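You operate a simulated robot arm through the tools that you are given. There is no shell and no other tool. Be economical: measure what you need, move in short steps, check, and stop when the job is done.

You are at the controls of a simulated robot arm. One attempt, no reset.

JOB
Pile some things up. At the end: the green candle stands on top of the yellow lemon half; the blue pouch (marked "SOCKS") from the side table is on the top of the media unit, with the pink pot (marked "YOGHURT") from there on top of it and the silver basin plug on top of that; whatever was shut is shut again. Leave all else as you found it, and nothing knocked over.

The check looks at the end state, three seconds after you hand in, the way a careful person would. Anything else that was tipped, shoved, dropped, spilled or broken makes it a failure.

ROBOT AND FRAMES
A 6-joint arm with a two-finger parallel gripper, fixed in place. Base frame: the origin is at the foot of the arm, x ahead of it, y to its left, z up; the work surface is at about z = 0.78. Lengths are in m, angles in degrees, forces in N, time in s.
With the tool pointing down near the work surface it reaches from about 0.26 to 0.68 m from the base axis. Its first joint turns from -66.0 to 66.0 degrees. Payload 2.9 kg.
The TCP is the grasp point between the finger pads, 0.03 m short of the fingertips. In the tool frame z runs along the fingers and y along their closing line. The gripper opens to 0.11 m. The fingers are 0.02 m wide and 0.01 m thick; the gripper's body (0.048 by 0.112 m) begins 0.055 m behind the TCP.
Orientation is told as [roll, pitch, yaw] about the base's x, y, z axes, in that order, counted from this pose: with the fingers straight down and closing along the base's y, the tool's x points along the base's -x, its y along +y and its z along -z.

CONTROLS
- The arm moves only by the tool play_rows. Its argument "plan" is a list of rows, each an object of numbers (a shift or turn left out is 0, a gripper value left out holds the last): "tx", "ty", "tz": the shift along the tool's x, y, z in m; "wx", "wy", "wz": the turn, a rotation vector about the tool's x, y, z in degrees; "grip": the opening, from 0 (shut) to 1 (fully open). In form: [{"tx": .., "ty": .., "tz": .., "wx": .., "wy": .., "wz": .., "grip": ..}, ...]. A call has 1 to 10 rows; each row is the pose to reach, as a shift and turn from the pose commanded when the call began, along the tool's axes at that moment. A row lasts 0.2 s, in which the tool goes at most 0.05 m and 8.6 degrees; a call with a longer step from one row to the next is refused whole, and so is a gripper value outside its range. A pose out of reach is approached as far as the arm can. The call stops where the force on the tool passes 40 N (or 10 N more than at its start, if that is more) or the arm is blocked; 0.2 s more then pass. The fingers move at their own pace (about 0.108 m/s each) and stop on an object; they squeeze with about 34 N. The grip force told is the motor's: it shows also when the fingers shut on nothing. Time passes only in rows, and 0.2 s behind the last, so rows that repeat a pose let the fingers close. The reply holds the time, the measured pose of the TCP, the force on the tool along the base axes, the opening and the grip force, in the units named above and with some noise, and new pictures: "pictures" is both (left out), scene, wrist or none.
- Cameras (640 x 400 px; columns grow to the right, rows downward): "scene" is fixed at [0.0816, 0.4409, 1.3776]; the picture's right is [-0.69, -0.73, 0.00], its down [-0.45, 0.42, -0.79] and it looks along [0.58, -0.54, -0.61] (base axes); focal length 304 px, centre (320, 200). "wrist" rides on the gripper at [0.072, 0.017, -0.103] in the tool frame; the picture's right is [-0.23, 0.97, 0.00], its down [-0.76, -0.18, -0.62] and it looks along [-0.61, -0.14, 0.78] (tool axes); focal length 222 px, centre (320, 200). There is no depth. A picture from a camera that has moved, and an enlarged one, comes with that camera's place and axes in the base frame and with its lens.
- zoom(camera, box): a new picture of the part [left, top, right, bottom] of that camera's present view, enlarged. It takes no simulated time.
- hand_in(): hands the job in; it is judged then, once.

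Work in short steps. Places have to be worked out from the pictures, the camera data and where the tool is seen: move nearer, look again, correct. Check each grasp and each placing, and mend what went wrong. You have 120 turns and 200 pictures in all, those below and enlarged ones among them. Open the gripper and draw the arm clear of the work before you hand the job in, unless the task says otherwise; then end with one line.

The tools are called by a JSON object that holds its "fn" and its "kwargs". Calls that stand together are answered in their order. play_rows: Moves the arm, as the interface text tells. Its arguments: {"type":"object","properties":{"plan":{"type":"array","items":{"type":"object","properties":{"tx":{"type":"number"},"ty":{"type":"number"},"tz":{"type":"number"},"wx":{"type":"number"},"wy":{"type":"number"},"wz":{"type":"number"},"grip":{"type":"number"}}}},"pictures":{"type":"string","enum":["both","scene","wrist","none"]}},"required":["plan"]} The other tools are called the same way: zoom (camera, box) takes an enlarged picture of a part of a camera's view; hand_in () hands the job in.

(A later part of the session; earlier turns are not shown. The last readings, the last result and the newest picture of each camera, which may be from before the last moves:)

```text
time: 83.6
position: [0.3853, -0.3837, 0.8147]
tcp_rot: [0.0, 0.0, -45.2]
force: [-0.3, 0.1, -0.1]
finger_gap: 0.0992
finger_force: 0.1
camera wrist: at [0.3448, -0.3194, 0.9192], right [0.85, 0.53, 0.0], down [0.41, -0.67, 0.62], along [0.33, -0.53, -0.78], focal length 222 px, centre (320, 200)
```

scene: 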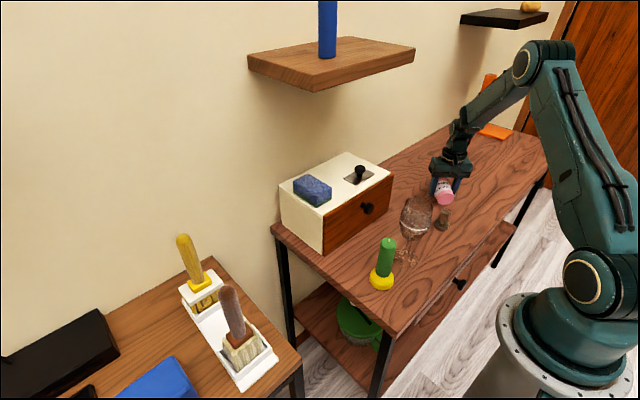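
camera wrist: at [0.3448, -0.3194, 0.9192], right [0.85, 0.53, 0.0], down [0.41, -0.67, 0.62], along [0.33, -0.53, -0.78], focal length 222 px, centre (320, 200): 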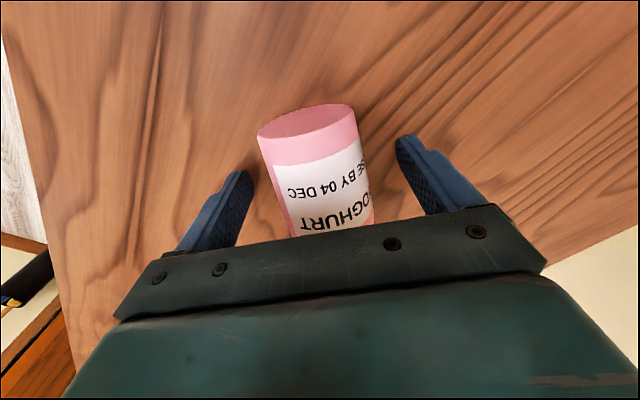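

The pot rests stably. I'll lift clear, align yaw by 3°, then tilt the fingers inward 35° for a second grasp.

{"fn": "play_rows", "kwargs": {"plan": [{"tz": -0.03}, {"tz": -0.07, "wz": 3}, {"tz": -0.1, "wz": 3}, {"tz": -0.1, "wz": 3}], "pictures": "none"}}

{"fn": "play_rows", "kwargs": {"plan": [{"wy": 7}, {"wy": 14}, {"wy": 21}, {"wy": 28}, {"wy": 35}, {"wy": 35}]}}

```text
time: 84.6
position: [0.3851, -0.3829, 0.9159]
tcp_rot: [0.0, 0.1, -48.1]
force: [0.4, 0.5, -0.5]
finger_gap: 0.099
finger_force: 0.0
```

```text
time: 86.0
position: [0.3854, -0.3837, 0.9164]
tcp_rot: [0.1, 35.0, -48.1]
force: [0.1, 0.3, -0.8]
finger_gap: 0.0992
finger_force: 0.0
out of reach, approached as far as the arm can: row 4
camera wrist: at [0.3968, -0.3721, 1.0421], right [0.85, 0.51, -0.13], down [0.52, -0.85, 0.07], along [-0.07, -0.13, -0.99], focal length 222 px, centre (320, 200)
```

scene: 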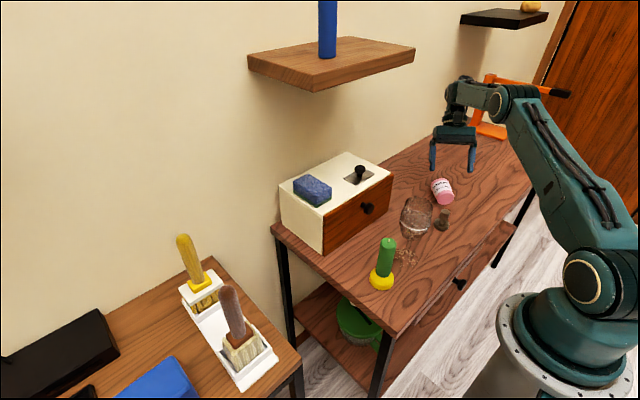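
wrist: 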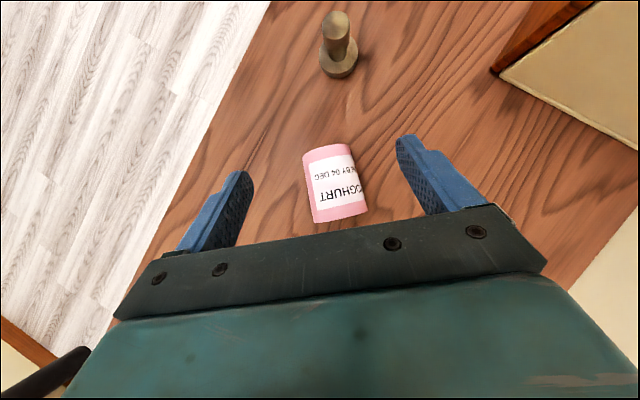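

The tilt was reached. The pot centre is (0.385, −0.379), so I'll lower vertically onto it and close.

{"fn": "play_rows", "kwargs": {"plan": [{"tx": -0.018, "ty": 0.0025, "tz": 0.028}, {"tx": -0.036, "ty": 0.0025, "tz": 0.056}, {"tx": -0.047, "ty": 0.0025, "tz": 0.073}, {"tx": -0.053, "ty": 0.0025, "tz": 0.0826}, {"tx": -0.053, "ty": 0.0025, "tz": 0.0826, "grip": 0}, {"tx": -0.053, "ty": 0.0025, "tz": 0.0826, "grip": 0}, {"tx": -0.053, "ty": 0.0025, "tz": 0.0826, "grip": 0}], "pictures": "wrist"}}

```text
time: 87.6
position: [0.3835, -0.3787, 0.8173]
tcp_rot: [0.2, 35.0, -48.0]
force: [0.1, 0.4, 1.0]
finger_gap: 0.0538
finger_force: 34.5
camera wrist: at [0.3954, -0.3669, 0.9441], right [0.85, 0.51, -0.13], down [0.52, -0.85, 0.07], along [-0.07, -0.13, -0.99], focal length 222 px, centre (320, 200)
```

wrist: 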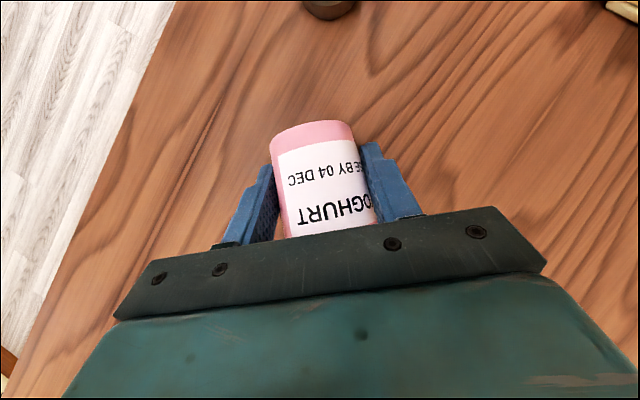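

It's gripped. I'll lift 0.12 straight up, then tilt from +35 to −52 to bring the pot upright.

{"fn": "play_rows", "kwargs": {"plan": [{"tx": 0.02, "tz": -0.0285}, {"tx": 0.046, "tz": -0.0655}, {"tx": 0.069, "tz": -0.098}, {"tx": 0.08, "tz": -0.115}], "pictures": "none"}}

{"fn": "play_rows", "kwargs": {"plan": [{"wy": -8}, {"wy": -16}, {"wy": -24}, {"wy": -32}, {"wy": -40}, {"wy": -48}, {"wy": -48}], "pictures": "scene"}}

```text
time: 88.6
position: [0.3833, -0.3787, 0.9568]
tcp_rot: [0.0, 34.9, -48.2]
force: [0.0, -0.3, -1.1]
finger_gap: 0.0538
finger_force: 34.4
```

```text
time: 90.2
position: [0.4674, -0.4582, 0.9856]
tcp_rot: [-0.5, -10.6, -48.2]
force: [-0.2, 0.7, -1.8]
finger_gap: 0.0539
finger_force: 34.1
out of reach, approached as far as the arm can: row 2, 3, 4, 5, 6, 7
```

scene: 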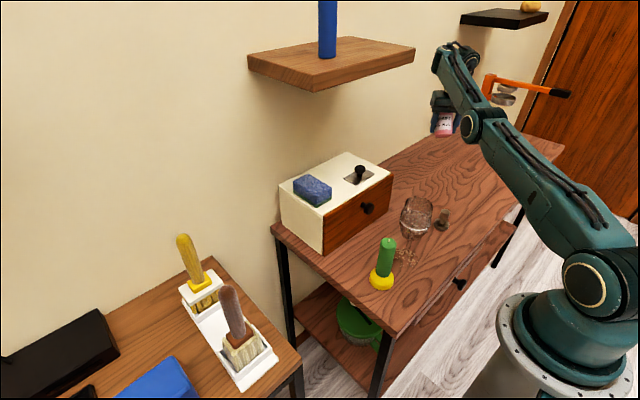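

The arm's solver drifted outward and stopped at pitch −10°. The pot is still held. I'll pull back radially inward without turning, and check the configuration.

{"fn": "play_rows", "kwargs": {"plan": [{"tx": 0.02}, {"tx": 0.05}, {"tx": 0.08}, {"tx": 0.1}, {"tx": 0.1}], "pictures": "both"}}

```text
time: 91.4
position: [0.4714, -0.4578, 1.0083]
tcp_rot: [-0.1, -12.5, -48.2]
force: [-0.1, 0.5, -1.3]
finger_gap: 0.0539
finger_force: 33.9
out of reach, approached as far as the arm can: row 1, 2, 3, 4, 5
camera wrist: at [0.4214, -0.3759, 1.0945], right [0.87, 0.48, 0.05], down [0.27, -0.57, 0.77], along [0.4, -0.66, -0.63], focal length 222 px, centre (320, 200)
```

scene: 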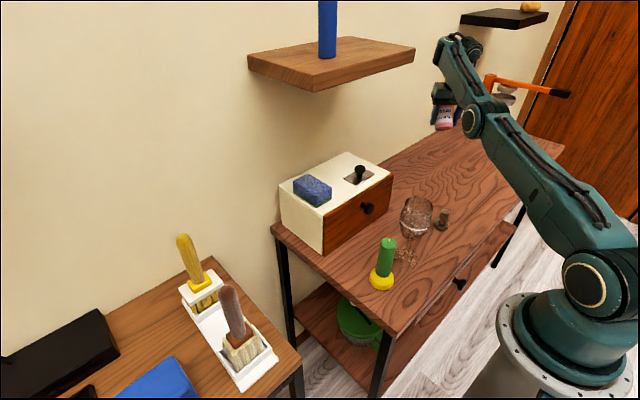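
wrist: 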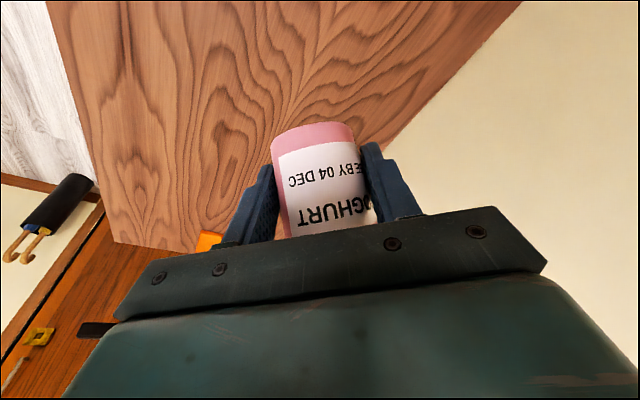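

The arm looks elbow-down and at a limit. I'll retrace to the last good pose (pitch +35 at (0.383, −0.379, 0.957)) gradually.

{"fn": "play_rows", "kwargs": {"plan": [{"wy": 7}, {"wy": 14, "tx": 0.015, "tz": 0.003}, {"wy": 21, "tx": 0.04, "tz": 0.008}, {"wy": 28, "tx": 0.065, "ty": -0.006, "tz": 0.013}, {"wy": 35, "tx": 0.09, "ty": -0.01, "tz": 0.018}, {"wy": 42, "tx": 0.115, "ty": -0.0128, "tz": 0.023}, {"wy": 47.5, "tx": 0.126, "ty": -0.0128, "tz": 0.025}, {"wy": 47.5, "tx": 0.126, "ty": -0.0128, "tz": 0.025}], "pictures": "scene"}}

```text
time: 93.2
position: [0.3859, -0.3762, 0.9545]
tcp_rot: [0.0, 34.6, -48.2]
force: [0.0, -1.0, -1.9]
finger_gap: 0.0537
finger_force: 34.4
```

scene: 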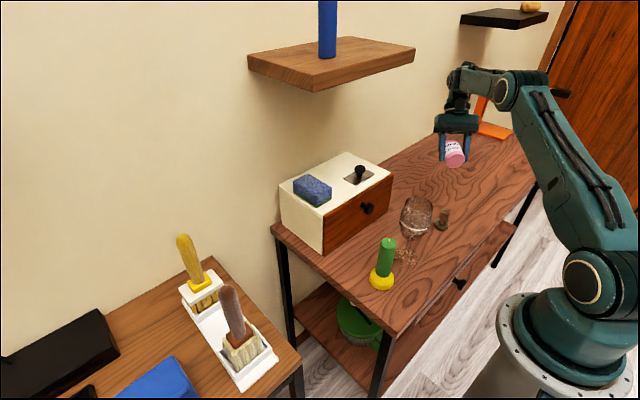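

Back at the last good pose. The arm was near full stretch there, so I'll move inward and a bit lower before turning.

{"fn": "play_rows", "kwargs": {"plan": [{"tx": 0.012, "tz": 0.0175}, {"tx": 0.024, "tz": 0.035}, {"tx": 0.036, "tz": 0.0525}, {"tx": 0.0488, "tz": 0.0701}, {"tx": 0.0488, "tz": 0.0701}], "pictures": "both"}}

```text
time: 94.4
position: [0.3327, -0.3154, 0.9242]
tcp_rot: [0.0, 34.6, -48.2]
force: [-0.4, -0.7, -1.4]
finger_gap: 0.0536
finger_force: 33.5
camera wrist: at [0.3435, -0.3032, 1.0508], right [0.85, 0.51, -0.13], down [0.52, -0.85, 0.08], along [-0.07, -0.14, -0.99], focal length 222 px, centre (320, 200)
```

scene: 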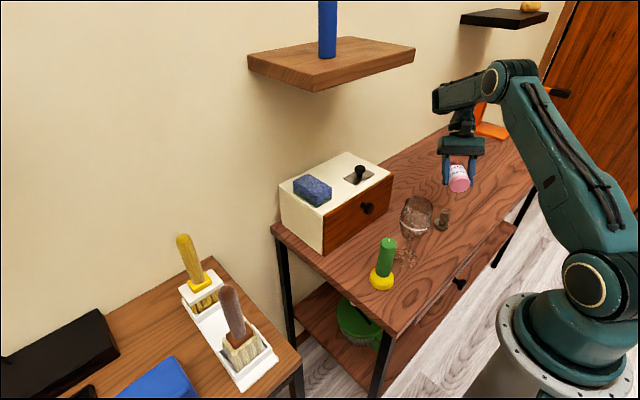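
wrist: 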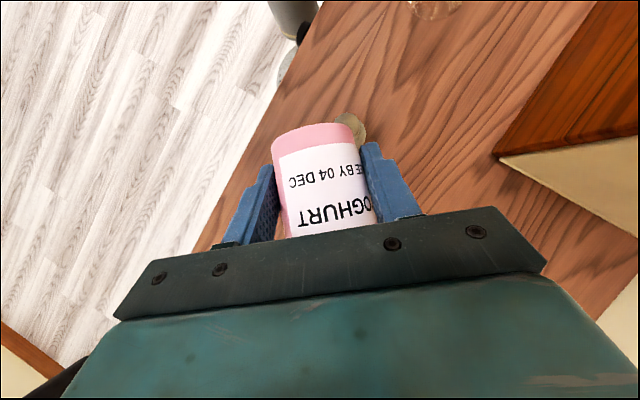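

It's elbow-up and healthy here. I'll rotate toward vertical in steps.

{"fn": "play_rows", "kwargs": {"plan": [{"wy": -6}, {"wy": -12}, {"wy": -18}, {"wy": -24}, {"wy": -30}, {"wy": -35}, {"wy": -35}], "pictures": "none"}}

```text
time: 96.0
position: [0.4506, -0.4253, 0.9843]
tcp_rot: [0.0, -0.5, -48.3]
force: [0.6, 0.3, -1.4]
finger_gap: 0.0538
finger_force: 34.1
out of reach, approached as far as the arm can: row 1, 2, 3, 4, 5, 6, 7
```

Orientation is near vertical, but the position drifted outward again. I'll look at the arm's configuration.

{"fn": "zoom", "kwargs": {"camera": "scene", "box": [360, 0, 640, 200]}}

```text
2.00 times, centred on (500, 100) of scene
camera zoom: at [0.0816, 0.4408, 1.3776], right [-0.69, -0.73, 0.0], down [-0.45, 0.42, -0.79], along [0.58, -0.54, -0.61], focal length 607 px, centre (-40, 400)
```

zoom: 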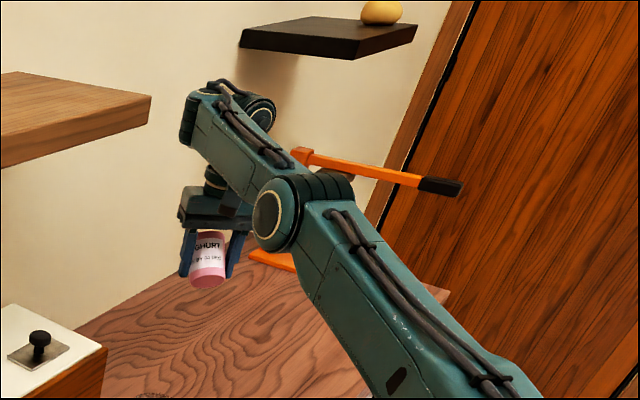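

The arm is in an awkward branch. I'll try a comfortable pose higher up and closer in to see whether it re-solves.

{"fn": "play_rows", "kwargs": {"plan": [{"tz": -0.03, "tx": 0.01}, {"tz": -0.06, "tx": 0.03}, {"tz": -0.09, "tx": 0.06}, {"tz": -0.12, "tx": 0.09}, {"tz": -0.14, "tx": 0.12}, {"tz": -0.14, "tx": 0.14}, {"tz": -0.14, "tx": 0.14}], "pictures": "scene"}}

```text
time: 97.6
position: [0.3799, -0.3506, 1.1565]
tcp_rot: [0.0, -0.4, -48.1]
force: [-0.5, -0.2, -1.5]
finger_gap: 0.0535
finger_force: 33.8
out of reach, approached as far as the arm can: row 1, 2, 3, 4, 5, 6, 7
```

scene: 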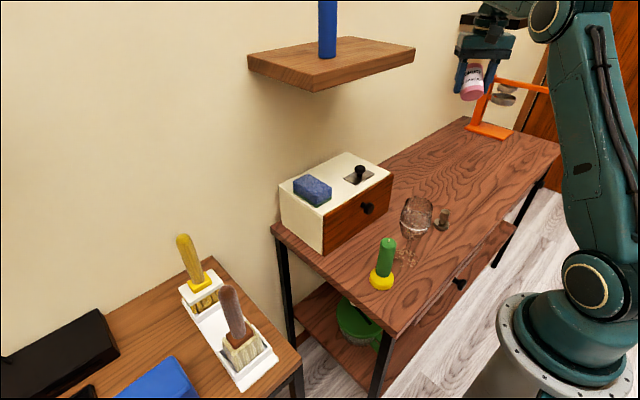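

It got closer. I'll try moving toward the central pose, high above everything, where the arm was fine earlier.

{"fn": "play_rows", "kwargs": {"plan": [{"tx": 0.03, "ty": 0.01}, {"tx": 0.06, "ty": 0.02}, {"tx": 0.09, "ty": 0.035}, {"tx": 0.12, "ty": 0.05}, {"tx": 0.15, "ty": 0.065}, {"tx": 0.18, "ty": 0.08}, {"tx": 0.18, "ty": 0.08}], "pictures": "both"}}

```text
time: 99.2
position: [0.3479, -0.1746, 1.2348]
tcp_rot: [-0.2, -0.4, -48.1]
force: [0.4, 0.1, -1.8]
finger_gap: 0.0534
finger_force: 34.0
out of reach, approached as far as the arm can: row 1, 2, 3, 4, 5, 6, 7
camera wrist: at [0.311, -0.1087, 1.3391], right [0.88, 0.48, 0.0], down [0.37, -0.68, 0.63], along [0.3, -0.55, -0.78], focal length 222 px, centre (320, 200)
```

scene: 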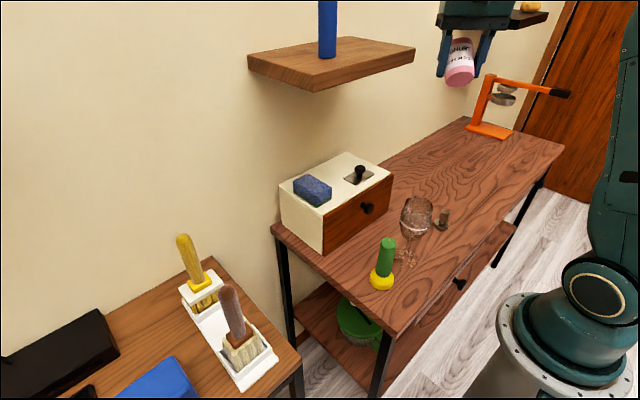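
wrist: 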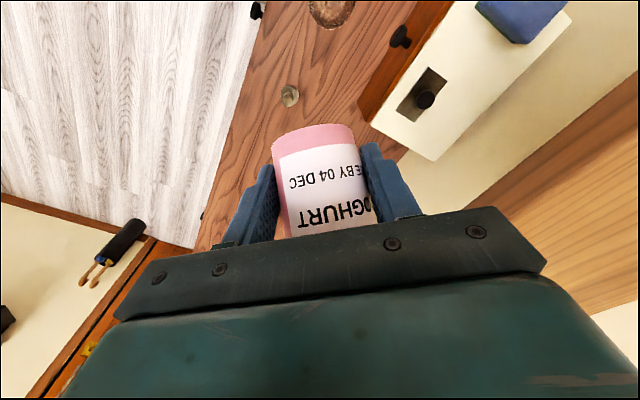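

The drift always goes toward an extended arm, so this is the elbow-down branch with limited flexion. I'll stretch the arm straight upward (away from the shelf), then bring it quickly down so the elbow folds the right way.

{"fn": "play_rows", "kwargs": {"plan": [{"tx": -0.022, "ty": -0.02, "tz": -0.03}, {"tx": -0.044, "ty": -0.04, "tz": -0.06}, {"tx": -0.066, "ty": -0.06, "tz": -0.09}, {"tx": -0.088, "ty": -0.08, "tz": -0.12}, {"tx": -0.11, "ty": -0.1, "tz": -0.15}, {"tx": -0.11, "ty": -0.1, "tz": -0.19}], "pictures": "scene"}}

```text
time: 100.6
position: [0.3251, -0.299, 1.3483]
tcp_rot: [0.1, -0.7, -48.5]
force: [29.4, 11.8, -20.0]
finger_gap: 0.0536
finger_force: 34.3
out of reach, approached as far as the arm can: row 1, 4, 5, 6
```

scene: 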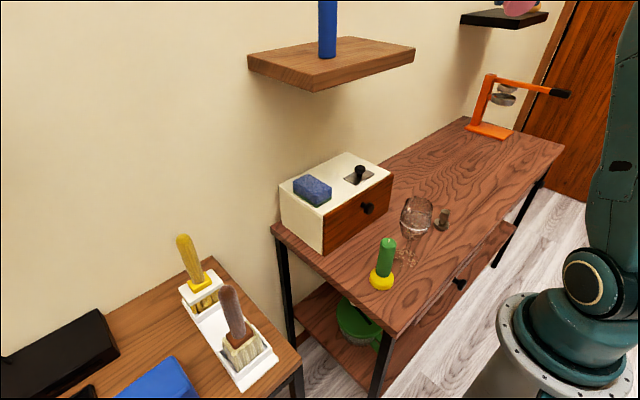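

Rows 2–3 were reachable, which is a good sign. Now I'll come straight down toward z ≈ 1.12.

{"fn": "play_rows", "kwargs": {"plan": [{"tz": 0.0}, {"tz": 0.045}, {"tz": 0.09}, {"tz": 0.135}, {"tz": 0.18}, {"tz": 0.22}, {"tz": 0.22}], "pictures": "scene"}}

```text
time: 102.2
position: [0.327, -0.3, 1.1338]
tcp_rot: [0.1, -0.4, -48.2]
force: [0.4, 0.6, -2.1]
finger_gap: 0.0533
finger_force: 33.6
```

scene: 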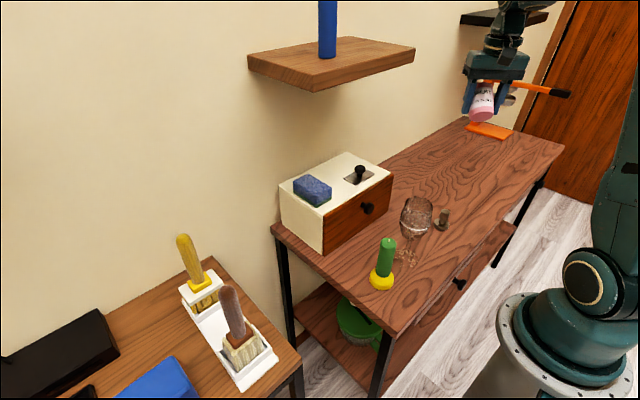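

The arm is back in its normal branch. I'll move out to r ≈ 0.54 at z ≈ 1.0 and then tilt outward.

{"fn": "play_rows", "kwargs": {"plan": [{"tx": -0.03, "tz": 0.035}, {"tx": -0.06, "tz": 0.07}, {"tx": -0.09, "tz": 0.105}, {"tx": -0.1, "tz": 0.135}, {"tx": -0.1, "tz": 0.135, "wy": -7}, {"tx": -0.1, "tz": 0.135, "wy": -14}, {"tx": -0.1, "tz": 0.135, "wy": -21}, {"tx": -0.1, "tz": 0.135, "wy": -28}], "pictures": "none"}}

{"fn": "play_rows", "kwargs": {"plan": [{"wy": -6}, {"wy": -12}, {"wy": -18}, {"wy": -22}, {"wy": -22}]}}

```text
time: 104.0
position: [0.3966, -0.3762, 0.9981]
tcp_rot: [0.0, -28.6, -48.2]
force: [0.5, -0.2, -1.5]
finger_gap: 0.0534
finger_force: 33.9
```

```text
time: 105.2
position: [0.3955, -0.3757, 0.9978]
tcp_rot: [0.1, -50.5, -48.2]
force: [0.0, 0.5, -2.1]
finger_gap: 0.0536
finger_force: 34.1
camera wrist: at [0.3237, -0.2706, 1.0069], right [0.82, 0.54, 0.18], down [-0.13, -0.12, 0.98], along [0.55, -0.83, -0.03], focal length 222 px, centre (320, 200)
```

scene: 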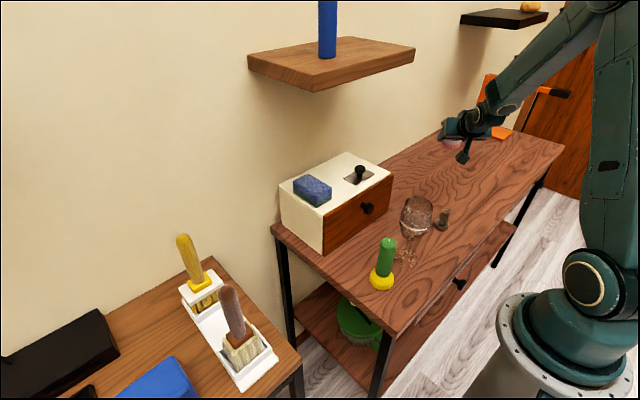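
wrist: 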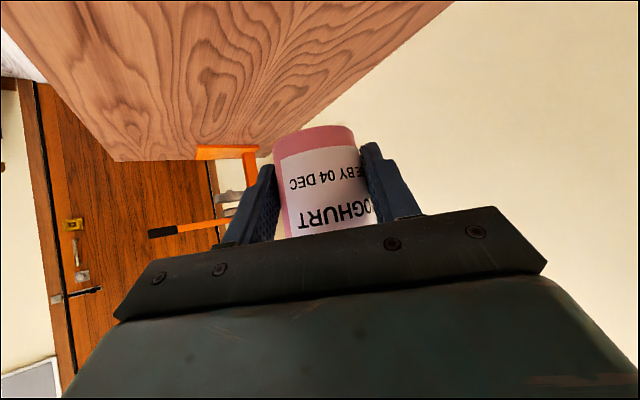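

The pot is essentially upright now. I'll lower it straight down toward the table.

{"fn": "play_rows", "kwargs": {"plan": [{"tx": 0.03, "tz": 0.0247}, {"tx": 0.06, "tz": 0.0494}, {"tx": 0.09, "tz": 0.0741}, {"tx": 0.115, "tz": 0.0947}, {"tx": 0.1297, "tz": 0.1068}, {"tx": 0.1297, "tz": 0.1068}], "pictures": "wrist"}}

{"fn": "zoom", "kwargs": {"camera": "scene", "box": [380, 90, 540, 190]}}

```text
time: 106.3
position: [0.3964, -0.3791, 0.8432]
tcp_rot: [0.2, -51.0, -48.3]
force: [-7.7, 5.0, 27.6]
finger_gap: 0.0535
finger_force: 33.9
stopped in row 5: the force on the tool passed its limit (the readings are from after the stop); the commanded pose is now the measured one
camera wrist: at [0.3248, -0.2725, 0.852], right [0.82, 0.54, 0.18], down [-0.14, -0.12, 0.98], along [0.55, -0.83, -0.02], focal length 222 px, centre (320, 200)
```

wrist: 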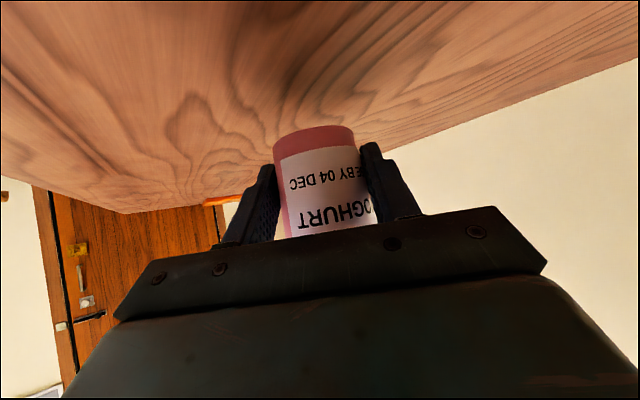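

```text
4.00 times, centred on (460, 140) of scene
camera zoom: at [0.0811, 0.4412, 1.3775], right [-0.69, -0.73, 0.0], down [-0.44, 0.42, -0.79], along [0.58, -0.54, -0.61], focal length 1214 px, centre (-240, 440)
```

zoom: 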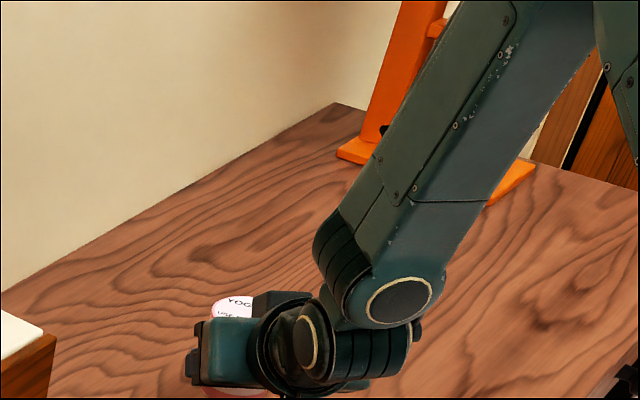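

It stopped early: the camera housing sits right over the basin plug at (0.317, −0.255) and likely touched it. I'll raise straight up and check the plug.

{"fn": "play_rows", "kwargs": {"plan": [{"tx": -0.008, "tz": -0.0066}, {"tx": -0.03, "tz": -0.0247}, {"tx": -0.06, "tz": -0.0494}, {"tx": -0.075, "tz": -0.062}], "pictures": "none"}}

{"fn": "zoom", "kwargs": {"camera": "scene", "box": [360, 120, 520, 270]}}

```text
time: 107.3
position: [0.397, -0.3771, 0.9395]
tcp_rot: [0.3, -50.8, -48.4]
force: [0.8, -0.9, -1.6]
finger_gap: 0.0535
finger_force: 33.8
```

```text
2.67 times, centred on (440, 195) of scene
camera zoom: at [0.0816, 0.4408, 1.3776], right [-0.69, -0.73, 0.0], down [-0.45, 0.42, -0.79], along [0.58, -0.54, -0.61], focal length 810 px, centre (0, 213)
```

zoom: 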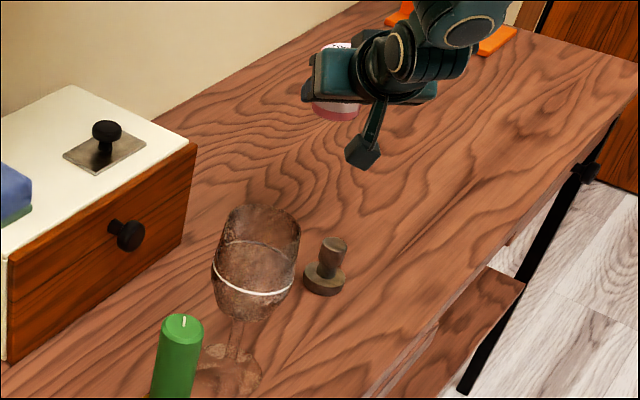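

The plug is still upright in place. I'll shift about 8 cm toward −y so the camera is clear of it, then lower to just above the table.

{"fn": "play_rows", "kwargs": {"plan": [{"tx": -0.017, "ty": -0.032, "tz": 0.021}, {"tx": -0.0343, "ty": -0.0643, "tz": 0.0417}, {"tx": -0.005, "ty": -0.0643, "tz": 0.066}, {"tx": 0.02, "ty": -0.0643, "tz": 0.0865}, {"tx": 0.043, "ty": -0.0643, "tz": 0.1053}, {"tx": 0.043, "ty": -0.0643, "tz": 0.1053}], "pictures": "both"}}

```text
time: 108.7
position: [0.382, -0.4605, 0.8381]
tcp_rot: [0.2, -50.9, -48.3]
force: [-0.3, 1.2, -2.4]
finger_gap: 0.0535
finger_force: 34.0
camera wrist: at [0.312, -0.3551, 0.8474], right [0.82, 0.54, 0.18], down [-0.14, -0.12, 0.98], along [0.55, -0.83, -0.02], focal length 222 px, centre (320, 200)
```

scene: 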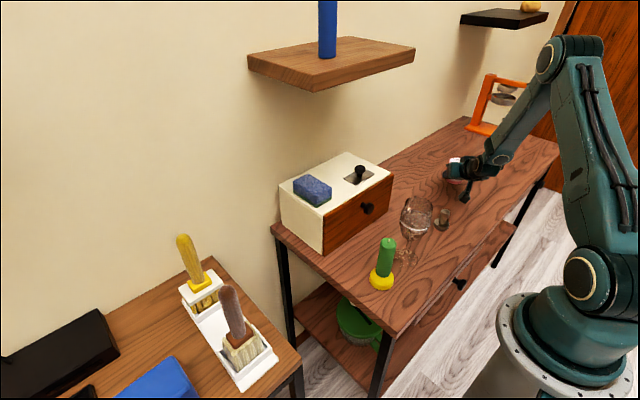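
wrist: 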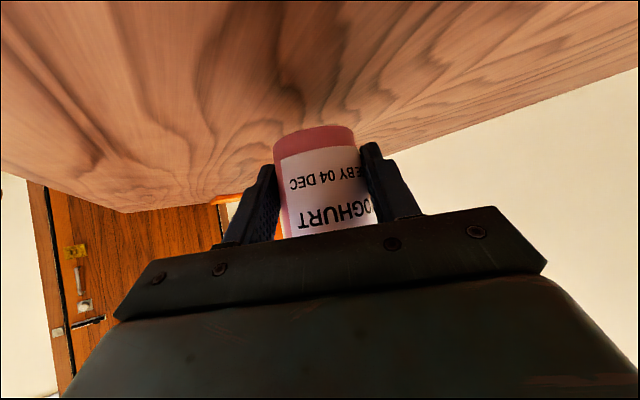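

Clear here. I'll go down in 4 mm rows.

{"fn": "play_rows", "kwargs": {"plan": [{"tx": 0.0031, "tz": 0.0025}, {"tx": 0.0062, "tz": 0.005}, {"tx": 0.0093, "tz": 0.0075}, {"tx": 0.0116, "tz": 0.0095}], "pictures": "none"}}

{"fn": "play_rows", "kwargs": {"plan": [{"tx": 0.0015, "tz": 0.00125}, {"tx": 0.003, "tz": 0.0025}], "pictures": "none"}}

```text
time: 109.7
position: [0.3846, -0.4606, 0.8234]
tcp_rot: [0.2, -50.9, -48.4]
force: [0.0, -1.0, -1.6]
finger_gap: 0.0533
finger_force: 34.1
```

```text
time: 110.3
position: [0.3851, -0.4612, 0.8188]
tcp_rot: [0.2, -50.9, -48.3]
force: [-0.8, 0.2, -1.7]
finger_gap: 0.0537
finger_force: 33.8
```

{"fn": "play_rows", "kwargs": {"plan": [{"tx": 0.0012, "tz": 0.001}, {"tx": 0.0023, "tz": 0.0019}, {"tx": 0.0031, "tz": 0.0025}], "pictures": "wrist"}}

```text
time: 111.1
position: [0.3841, -0.4609, 0.8159]
tcp_rot: [0.1, -50.9, -48.4]
force: [0.5, 0.4, -1.6]
finger_gap: 0.0536
finger_force: 34.2
camera wrist: at [0.3132, -0.3553, 0.8249], right [0.82, 0.54, 0.18], down [-0.14, -0.12, 0.98], along [0.55, -0.83, -0.02], focal length 222 px, centre (320, 200)
```

wrist: 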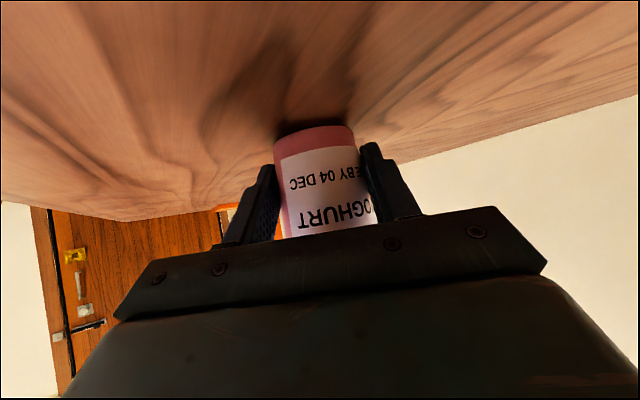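

The pot's shadow is closing, so a few more small steps.

{"fn": "play_rows", "kwargs": {"plan": [{"tx": 0.0012, "tz": 0.001}, {"tx": 0.0023, "tz": 0.0019}], "pictures": "none"}}

{"fn": "play_rows", "kwargs": {"plan": [{"tx": 0.0012, "tz": 0.001}, {"tx": 0.0023, "tz": 0.0019}], "pictures": "none"}}

```text
time: 111.7
position: [0.3846, -0.4597, 0.8131]
tcp_rot: [0.3, -50.9, -48.4]
force: [-1.1, 0.3, -1.3]
finger_gap: 0.0536
finger_force: 33.8
```

```text
time: 112.3
position: [0.3854, -0.4613, 0.8121]
tcp_rot: [0.2, -51.1, -48.4]
force: [-3.3, 4.2, 11.4]
finger_gap: 0.0536
finger_force: 33.6
```

Light contact (11 N). I'll open gently and check it stands.

{"fn": "play_rows", "kwargs": {"plan": [{"grip": 0.55}, {"grip": 0.65}, {"grip": 0.85}, {"grip": 0.85}], "pictures": "wrist"}}

```text
time: 113.3
position: [0.3846, -0.461, 0.8108]
tcp_rot: [0.2, -50.9, -48.3]
force: [0.2, 0.4, -0.9]
finger_gap: 0.0937
finger_force: 0.1
camera wrist: at [0.3133, -0.3552, 0.8189], right [0.82, 0.54, 0.18], down [-0.14, -0.12, 0.98], along [0.55, -0.83, -0.02], focal length 222 px, centre (320, 200)
```

wrist: 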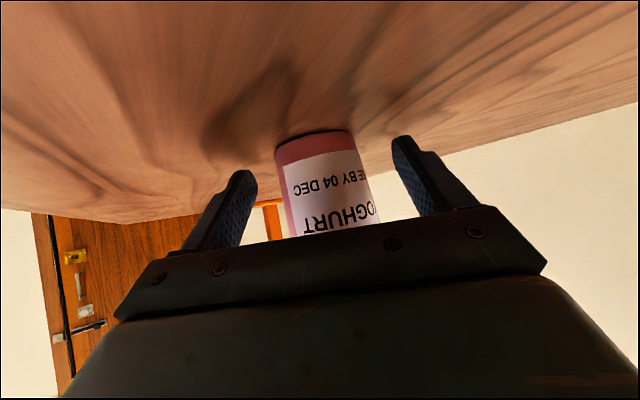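

The pot stands upright. I'll withdraw backward along the fingers, then level the tool.

{"fn": "play_rows", "kwargs": {"plan": [{"tz": -0.03, "grip": 1}, {"tz": -0.07}, {"tz": -0.11}, {"tz": -0.15}, {"tz": -0.19}], "pictures": "wrist"}}

{"fn": "play_rows", "kwargs": {"plan": [{"wy": 8}, {"wy": 16}, {"wy": 24}, {"wy": 32}, {"wy": 40}, {"wy": 48}, {"wy": 51}, {"wy": 51}], "pictures": "both"}}

```text
time: 114.5
position: [0.2878, -0.3499, 0.9307]
tcp_rot: [0.2, -50.8, -48.5]
force: [-0.1, -0.2, 1.0]
finger_gap: 0.1103
finger_force: 0.1
camera wrist: at [0.2157, -0.2445, 0.9399], right [0.82, 0.54, 0.18], down [-0.14, -0.12, 0.98], along [0.55, -0.83, -0.02], focal length 222 px, centre (320, 200)
```

wrist: 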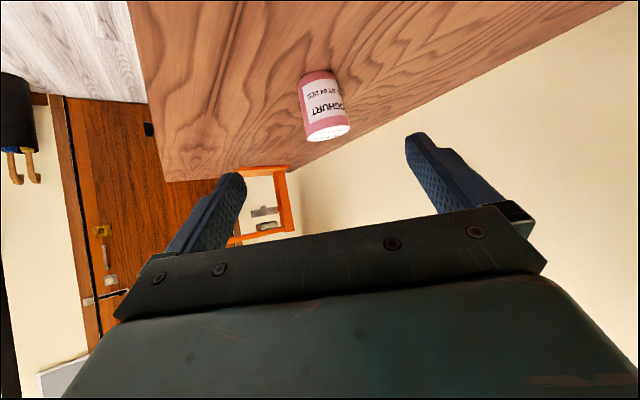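

```text
time: 116.3
position: [0.2878, -0.3511, 0.9301]
tcp_rot: [0.1, 0.2, -48.4]
force: [-0.1, 0.8, 0.9]
finger_gap: 0.1099
finger_force: 0.0
camera wrist: at [0.2503, -0.2856, 1.0336], right [0.88, 0.48, 0.0], down [0.37, -0.69, 0.62], along [0.3, -0.54, -0.78], focal length 222 px, centre (320, 200)
```

scene: 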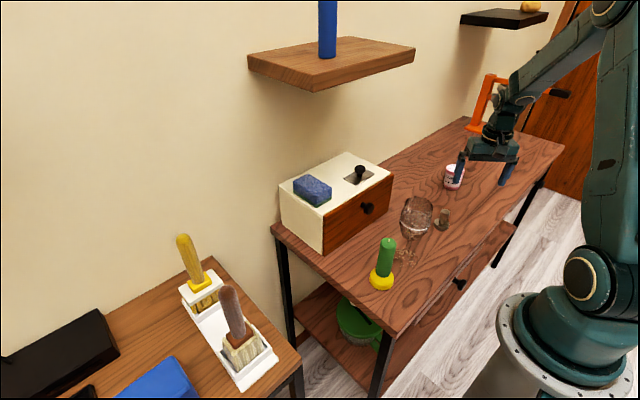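
wrist: 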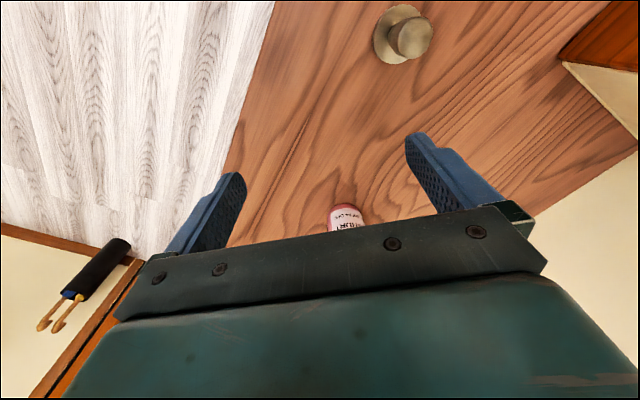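

The pot stands upright at about (0.391, −0.4615). I'll move over it with the fingers turned back to yaw 0.

{"fn": "play_rows", "kwargs": {"plan": [{"tx": -0.03, "tz": -0.02, "wz": -8}, {"tx": -0.06, "tz": -0.04, "wz": -16}, {"tx": -0.09, "tz": -0.04, "wz": -24}, {"tx": -0.12, "tz": -0.04, "wz": -32}, {"tx": -0.151, "ty": 0.003, "tz": -0.04, "wz": -40}, {"tx": -0.151, "ty": 0.003, "tz": -0.04, "wz": -48.4}, {"tx": -0.151, "ty": 0.003, "tz": -0.04, "wz": -48.4}], "pictures": "wrist"}}

```text
time: 117.9
position: [0.3889, -0.4619, 0.9706]
tcp_rot: [0.2, -0.1, 0.3]
force: [-0.8, 1.2, 0.2]
finger_gap: 0.11
finger_force: 0.1
camera wrist: at [0.3163, -0.4454, 1.0741], right [0.22, 0.97, 0.0], down [0.76, -0.18, 0.62], along [0.61, -0.14, -0.78], focal length 222 px, centre (320, 200)
```

wrist: 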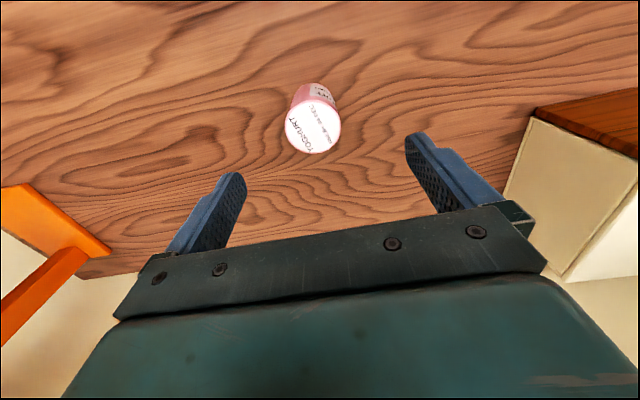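

The pot's centre is about (0.392, −0.468). I'll correct, descend and grip.

{"fn": "play_rows", "kwargs": {"plan": [{"tx": -0.003, "ty": -0.006, "tz": 0.04}, {"tx": -0.003, "ty": -0.006, "tz": 0.08}, {"tx": -0.003, "ty": -0.006, "tz": 0.12}, {"tx": -0.003, "ty": -0.006, "tz": 0.1486}, {"tx": -0.003, "ty": -0.006, "tz": 0.1486}], "pictures": "wrist"}}

```text
time: 119.1
position: [0.3933, -0.4675, 0.8225]
tcp_rot: [0.1, 0.0, 0.1]
force: [1.1, -0.8, -0.1]
finger_gap: 0.1101
finger_force: 0.0
camera wrist: at [0.3202, -0.4511, 0.9257], right [0.22, 0.97, 0.0], down [0.76, -0.18, 0.62], along [0.61, -0.14, -0.78], focal length 222 px, centre (320, 200)
```

wrist: 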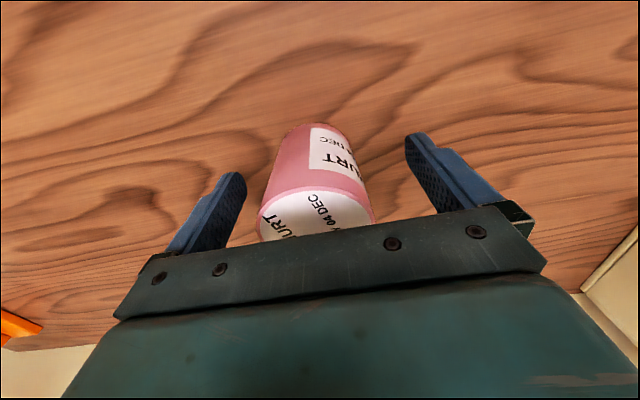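

{"fn": "play_rows", "kwargs": {"plan": [{"grip": 0.6}, {"grip": 0}, {"grip": 0}, {"grip": 0}], "pictures": "wrist"}}

```text
time: 120.1
position: [0.394, -0.468, 0.8229]
tcp_rot: [0.1, 0.0, 0.1]
force: [-0.7, -0.2, 0.7]
finger_gap: 0.0571
finger_force: 33.7
camera wrist: at [0.3203, -0.4511, 0.9262], right [0.22, 0.97, 0.0], down [0.76, -0.18, 0.62], along [0.61, -0.14, -0.78], focal length 222 px, centre (320, 200)
```

wrist: 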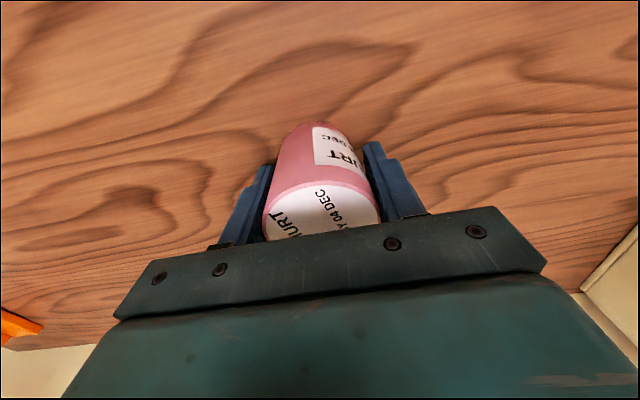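

It's gripped at 0.057. I'll carry it along the earlier proven route: up and in to x ≈ 0.31, then swing left.

{"fn": "play_rows", "kwargs": {"plan": [{"tz": -0.03}, {"tz": -0.07, "tx": 0.01}, {"tz": -0.11, "tx": 0.025}, {"tz": -0.15, "tx": 0.045}, {"tz": -0.19, "tx": 0.065}, {"tz": -0.23, "tx": 0.08}, {"tz": -0.27, "tx": 0.084}, {"tz": -0.297, "tx": 0.084, "ty": 0.03}, {"tz": -0.297, "tx": 0.084, "ty": 0.075}, {"tz": -0.297, "tx": 0.084, "ty": 0.12}], "pictures": "none"}}

{"fn": "play_rows", "kwargs": {"plan": [{"ty": 0.045}, {"ty": 0.09}, {"ty": 0.135}, {"ty": 0.18}, {"ty": 0.225}, {"ty": 0.27}, {"ty": 0.315}, {"ty": 0.36}, {"ty": 0.405}, {"ty": 0.45}], "pictures": "none"}}

{"fn": "play_rows", "kwargs": {"plan": [{"ty": 0.045}, {"ty": 0.09}, {"ty": 0.135}, {"ty": 0.18}, {"ty": 0.225}, {"ty": 0.27}, {"ty": 0.315, "tx": -0.005}, {"ty": 0.35, "tx": -0.025}, {"ty": 0.372, "tx": -0.055, "tz": 0.02}, {"ty": 0.372, "tx": -0.085, "tz": 0.05}], "pictures": "both"}}

```text
time: 122.3
position: [0.3105, -0.3475, 1.1182]
tcp_rot: [0.2, 0.0, 0.1]
force: [-0.3, 0.7, -2.0]
finger_gap: 0.0571
finger_force: 34.4
```

```text
time: 124.5
position: [0.3063, 0.1011, 1.1228]
tcp_rot: [0.1, 0.0, 0.1]
force: [0.5, 0.1, -0.1]
finger_gap: 0.057
finger_force: 34.4
```

```text
time: 126.7
position: [0.3912, 0.4741, 1.07]
tcp_rot: [0.1, 0.0, 0.1]
force: [-0.5, -0.7, -0.4]
finger_gap: 0.057
finger_force: 34.0
camera wrist: at [0.3184, 0.4902, 1.173], right [0.23, 0.97, 0.0], down [0.76, -0.18, 0.62], along [0.61, -0.14, -0.78], focal length 222 px, centre (320, 200)
```

scene: 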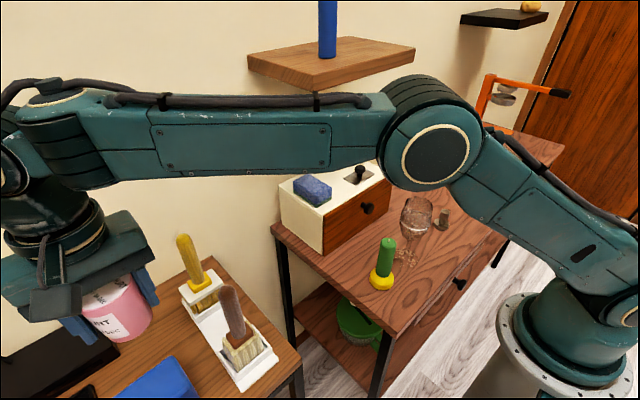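
wrist: 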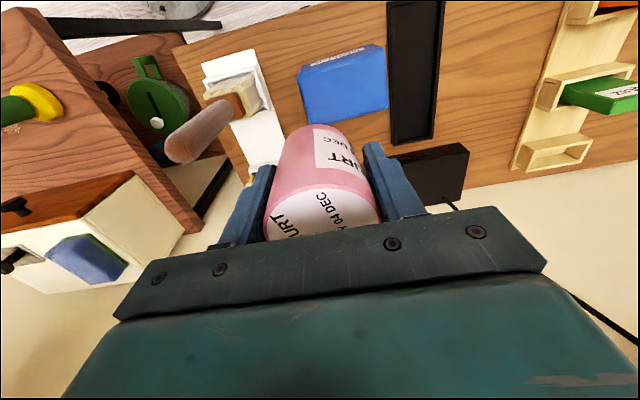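

The pouch is still centred at about (0.396, 0.505). I'll position at y = 0.506 and lower to just above contact.

{"fn": "play_rows", "kwargs": {"plan": [{"tx": -0.004, "ty": 0.02, "tz": 0.03}, {"tx": -0.007, "ty": 0.032, "tz": 0.07}, {"tx": -0.007, "ty": 0.032, "tz": 0.11}, {"tx": -0.007, "ty": 0.032, "tz": 0.14}, {"tx": -0.007, "ty": 0.032, "tz": 0.152}, {"tx": -0.007, "ty": 0.032, "tz": 0.152}], "pictures": "wrist"}}

```text
time: 128.1
position: [0.398, 0.5056, 0.9183]
tcp_rot: [0.2, -0.1, 0.1]
force: [0.1, -0.1, -1.5]
finger_gap: 0.0568
finger_force: 33.7
camera wrist: at [0.3246, 0.5226, 1.0211], right [0.22, 0.97, 0.0], down [0.76, -0.18, 0.62], along [0.61, -0.14, -0.78], focal length 222 px, centre (320, 200)
```

wrist: 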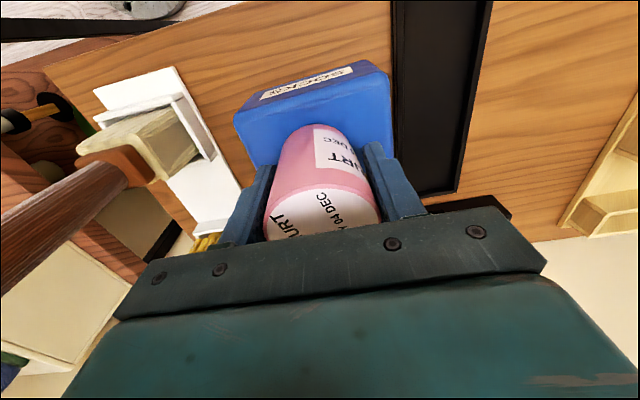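

Well centred. I'll go down in fine steps to contact.

{"fn": "play_rows", "kwargs": {"plan": [{"tz": 0.002}, {"tz": 0.004}, {"tz": 0.006}], "pictures": "none"}}

{"fn": "play_rows", "kwargs": {"plan": [{"tz": 0.001}, {"tz": 0.002}], "pictures": "none"}}

```text
time: 128.9
position: [0.3973, 0.5045, 0.9115]
tcp_rot: [0.1, 0.1, 0.1]
force: [0.3, -1.5, -0.7]
finger_gap: 0.0569
finger_force: 34.1
```

```text
time: 129.5
position: [0.3972, 0.5066, 0.9119]
tcp_rot: [0.3, -0.1, 0.2]
force: [-2.8, -2.7, 12.7]
finger_gap: 0.0567
finger_force: 34.0
```

Light contact at z 0.911. I'll release gently here.

{"fn": "play_rows", "kwargs": {"plan": [{"tz": -0.001}, {"tz": -0.001, "grip": 0.56}, {"tz": -0.001, "grip": 0.62}, {"tz": -0.001, "grip": 0.75}, {"tz": -0.001, "grip": 0.9}, {"tz": -0.001, "grip": 0.9}], "pictures": "wrist"}}

```text
time: 130.9
position: [0.3977, 0.5053, 0.9106]
tcp_rot: [0.1, -0.1, 0.1]
force: [0.2, 0.1, -0.1]
finger_gap: 0.0992
finger_force: 0.1
camera wrist: at [0.3244, 0.5226, 1.0147], right [0.22, 0.97, 0.0], down [0.76, -0.18, 0.62], along [0.61, -0.14, -0.78], focal length 222 px, centre (320, 200)
```

wrist: 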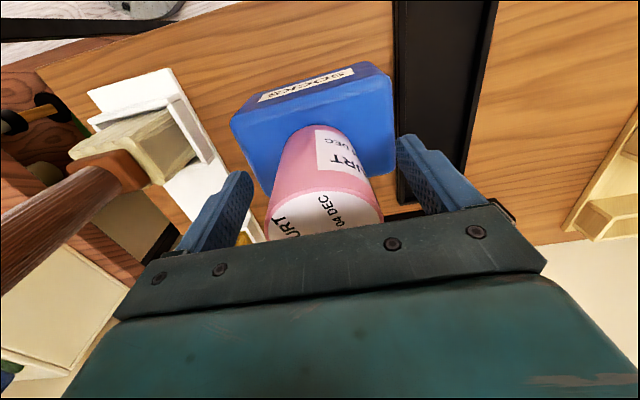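

The pot barely moved on release. I'll raise straight up and look.

{"fn": "play_rows", "kwargs": {"plan": [{"tz": -0.01, "grip": 1}, {"tz": -0.04}, {"tz": -0.08}, {"tz": -0.12}, {"tz": -0.16}, {"tz": -0.16}], "pictures": "none"}}

{"fn": "zoom", "kwargs": {"camera": "wrist", "box": [240, 20, 400, 160]}}

```text
time: 132.3
position: [0.3979, 0.5063, 1.0723]
tcp_rot: [0.1, 0.0, 0.1]
force: [0.3, 0.3, -0.7]
finger_gap: 0.1102
finger_force: 0.0
```

```text
2.86 times, centred on (320, 90) of wrist
camera zoom: at [0.3246, 0.5235, 1.1757], right [0.22, 0.97, 0.0], down [0.76, -0.18, 0.62], along [0.61, -0.14, -0.78], focal length 635 px, centre (320, 514)
```

zoom: 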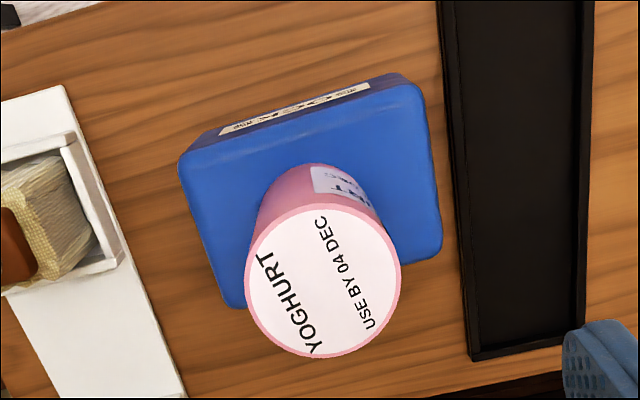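

The pot stands upright and centred (top ≈ (0.402, 0.507), z ≈ 0.938). Next I fetch the basin plug: retract in and swing right.

{"fn": "play_rows", "kwargs": {"plan": [{"tz": -0.045}, {"tz": -0.05, "tx": 0.04}, {"tz": -0.05, "tx": 0.085}, {"tz": -0.05, "tx": 0.1, "ty": -0.03}, {"tz": -0.05, "tx": 0.1, "ty": -0.075}, {"tz": -0.05, "tx": 0.1, "ty": -0.12}, {"tz": -0.05, "tx": 0.1, "ty": -0.165}, {"tz": -0.05, "tx": 0.1, "ty": -0.21}, {"tz": -0.05, "tx": 0.1, "ty": -0.255}, {"tz": -0.05, "tx": 0.1, "ty": -0.3}], "pictures": "scene"}}

{"fn": "play_rows", "kwargs": {"plan": [{"ty": -0.045}, {"ty": -0.09}, {"ty": -0.135}, {"ty": -0.18}, {"ty": -0.225}, {"ty": -0.27}, {"ty": -0.315}, {"ty": -0.36}, {"ty": -0.405}, {"ty": -0.45}], "pictures": "wrist"}}

{"fn": "zoom", "kwargs": {"camera": "scene", "box": [0, 280, 200, 400]}}

```text
time: 134.5
position: [0.297, 0.2064, 1.1185]
tcp_rot: [0.1, 0.0, 0.1]
force: [-0.3, 0.2, -0.5]
finger_gap: 0.11
finger_force: 0.1
out of reach, approached as far as the arm can: row 1
```

scene: 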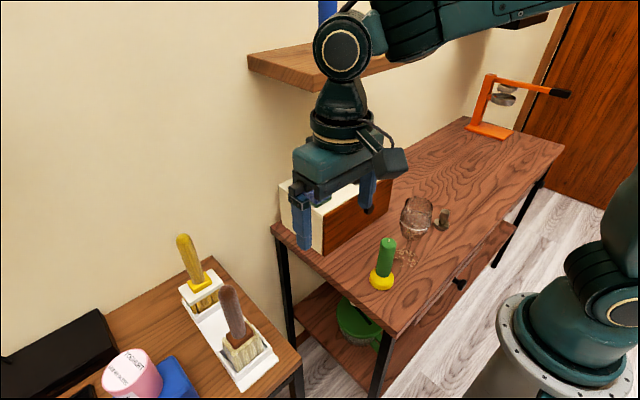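

```text
time: 136.7
position: [0.3014, -0.2438, 1.12]
tcp_rot: [0.3, 0.0, 0.3]
force: [0.6, -0.5, 0.2]
finger_gap: 0.1099
finger_force: 0.0
camera wrist: at [0.227, -0.2283, 1.2231], right [0.22, 0.97, 0.0], down [0.76, -0.18, 0.62], along [0.61, -0.14, -0.78], focal length 222 px, centre (320, 200)
```

wrist: 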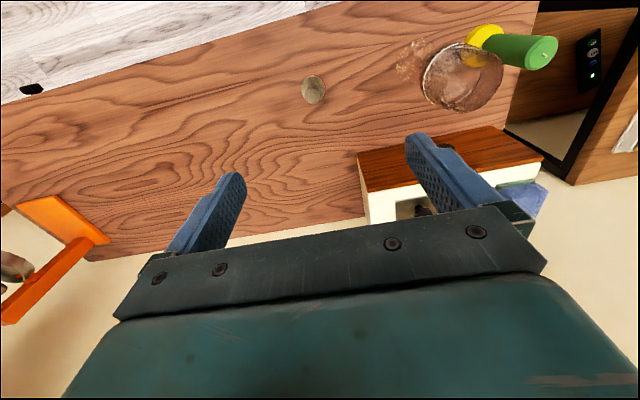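

```text
3.20 times, centred on (100, 340) of scene
camera zoom: at [0.0816, 0.4408, 1.3776], right [-0.69, -0.73, 0.0], down [-0.45, 0.42, -0.79], along [0.58, -0.54, -0.61], focal length 972 px, centre (1024, -248)
```

zoom: 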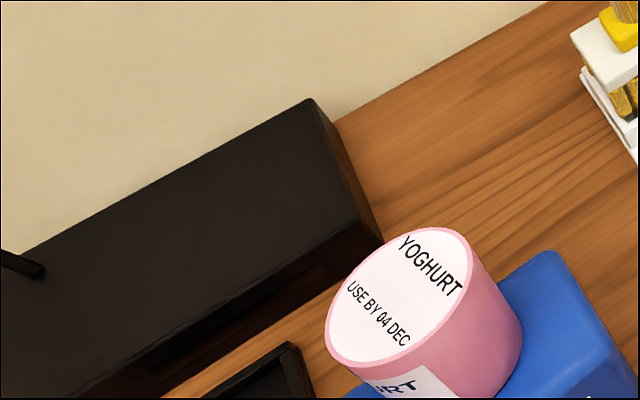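

The pot is confirmed at about (0.4025, 0.508). Now I'll enlarge the plug.

{"fn": "zoom", "kwargs": {"camera": "wrist", "box": [266, 55, 362, 115]}}

{"fn": "zoom", "kwargs": {"camera": "scene", "box": [400, 190, 480, 240]}}

```text
6.67 times, centred on (314, 85) of wrist
camera zoom: at [0.227, -0.2283, 1.2231], right [0.22, 0.97, 0.0], down [0.76, -0.18, 0.62], along [0.61, -0.14, -0.78], focal length 1481 px, centre (360, 967)
```

zoom: 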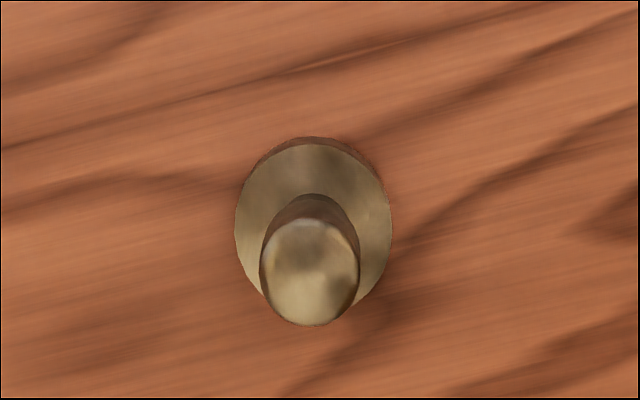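

```text
8.00 times, centred on (440, 215) of scene
camera zoom: at [0.0816, 0.4408, 1.3776], right [-0.69, -0.73, 0.0], down [-0.45, 0.42, -0.79], along [0.58, -0.54, -0.61], focal length 2429 px, centre (-640, 80)
```

zoom: 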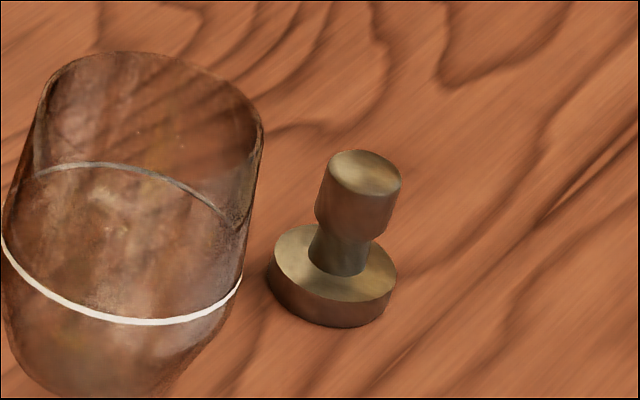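

The plug is at (0.3137, −0.26) with a knob of about 0.023 and its top at z ≈ 0.843. I'll go above it and look once more.

{"fn": "play_rows", "kwargs": {"plan": [{"tx": -0.006, "ty": -0.01, "tz": 0.04, "grip": 0.6}, {"tx": -0.0123, "ty": -0.0162, "tz": 0.085}, {"tx": -0.0123, "ty": -0.0162, "tz": 0.13}, {"tx": -0.0123, "ty": -0.0162, "tz": 0.175}, {"tx": -0.0123, "ty": -0.0162, "tz": 0.21}, {"tx": -0.0123, "ty": -0.0162, "tz": 0.22}, {"tx": -0.0123, "ty": -0.0162, "tz": 0.22}], "pictures": "wrist"}}

```text
time: 138.3
position: [0.314, -0.2607, 0.9]
tcp_rot: [0.2, 0.1, 0.1]
force: [-0.6, -0.4, -0.2]
finger_gap: 0.0659
finger_force: 0.1
camera wrist: at [0.2407, -0.2439, 1.0038], right [0.22, 0.97, 0.0], down [0.76, -0.18, 0.62], along [0.61, -0.14, -0.78], focal length 222 px, centre (320, 200)
```

wrist: 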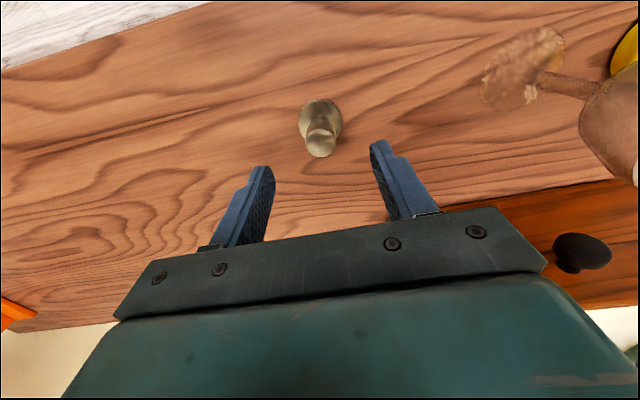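

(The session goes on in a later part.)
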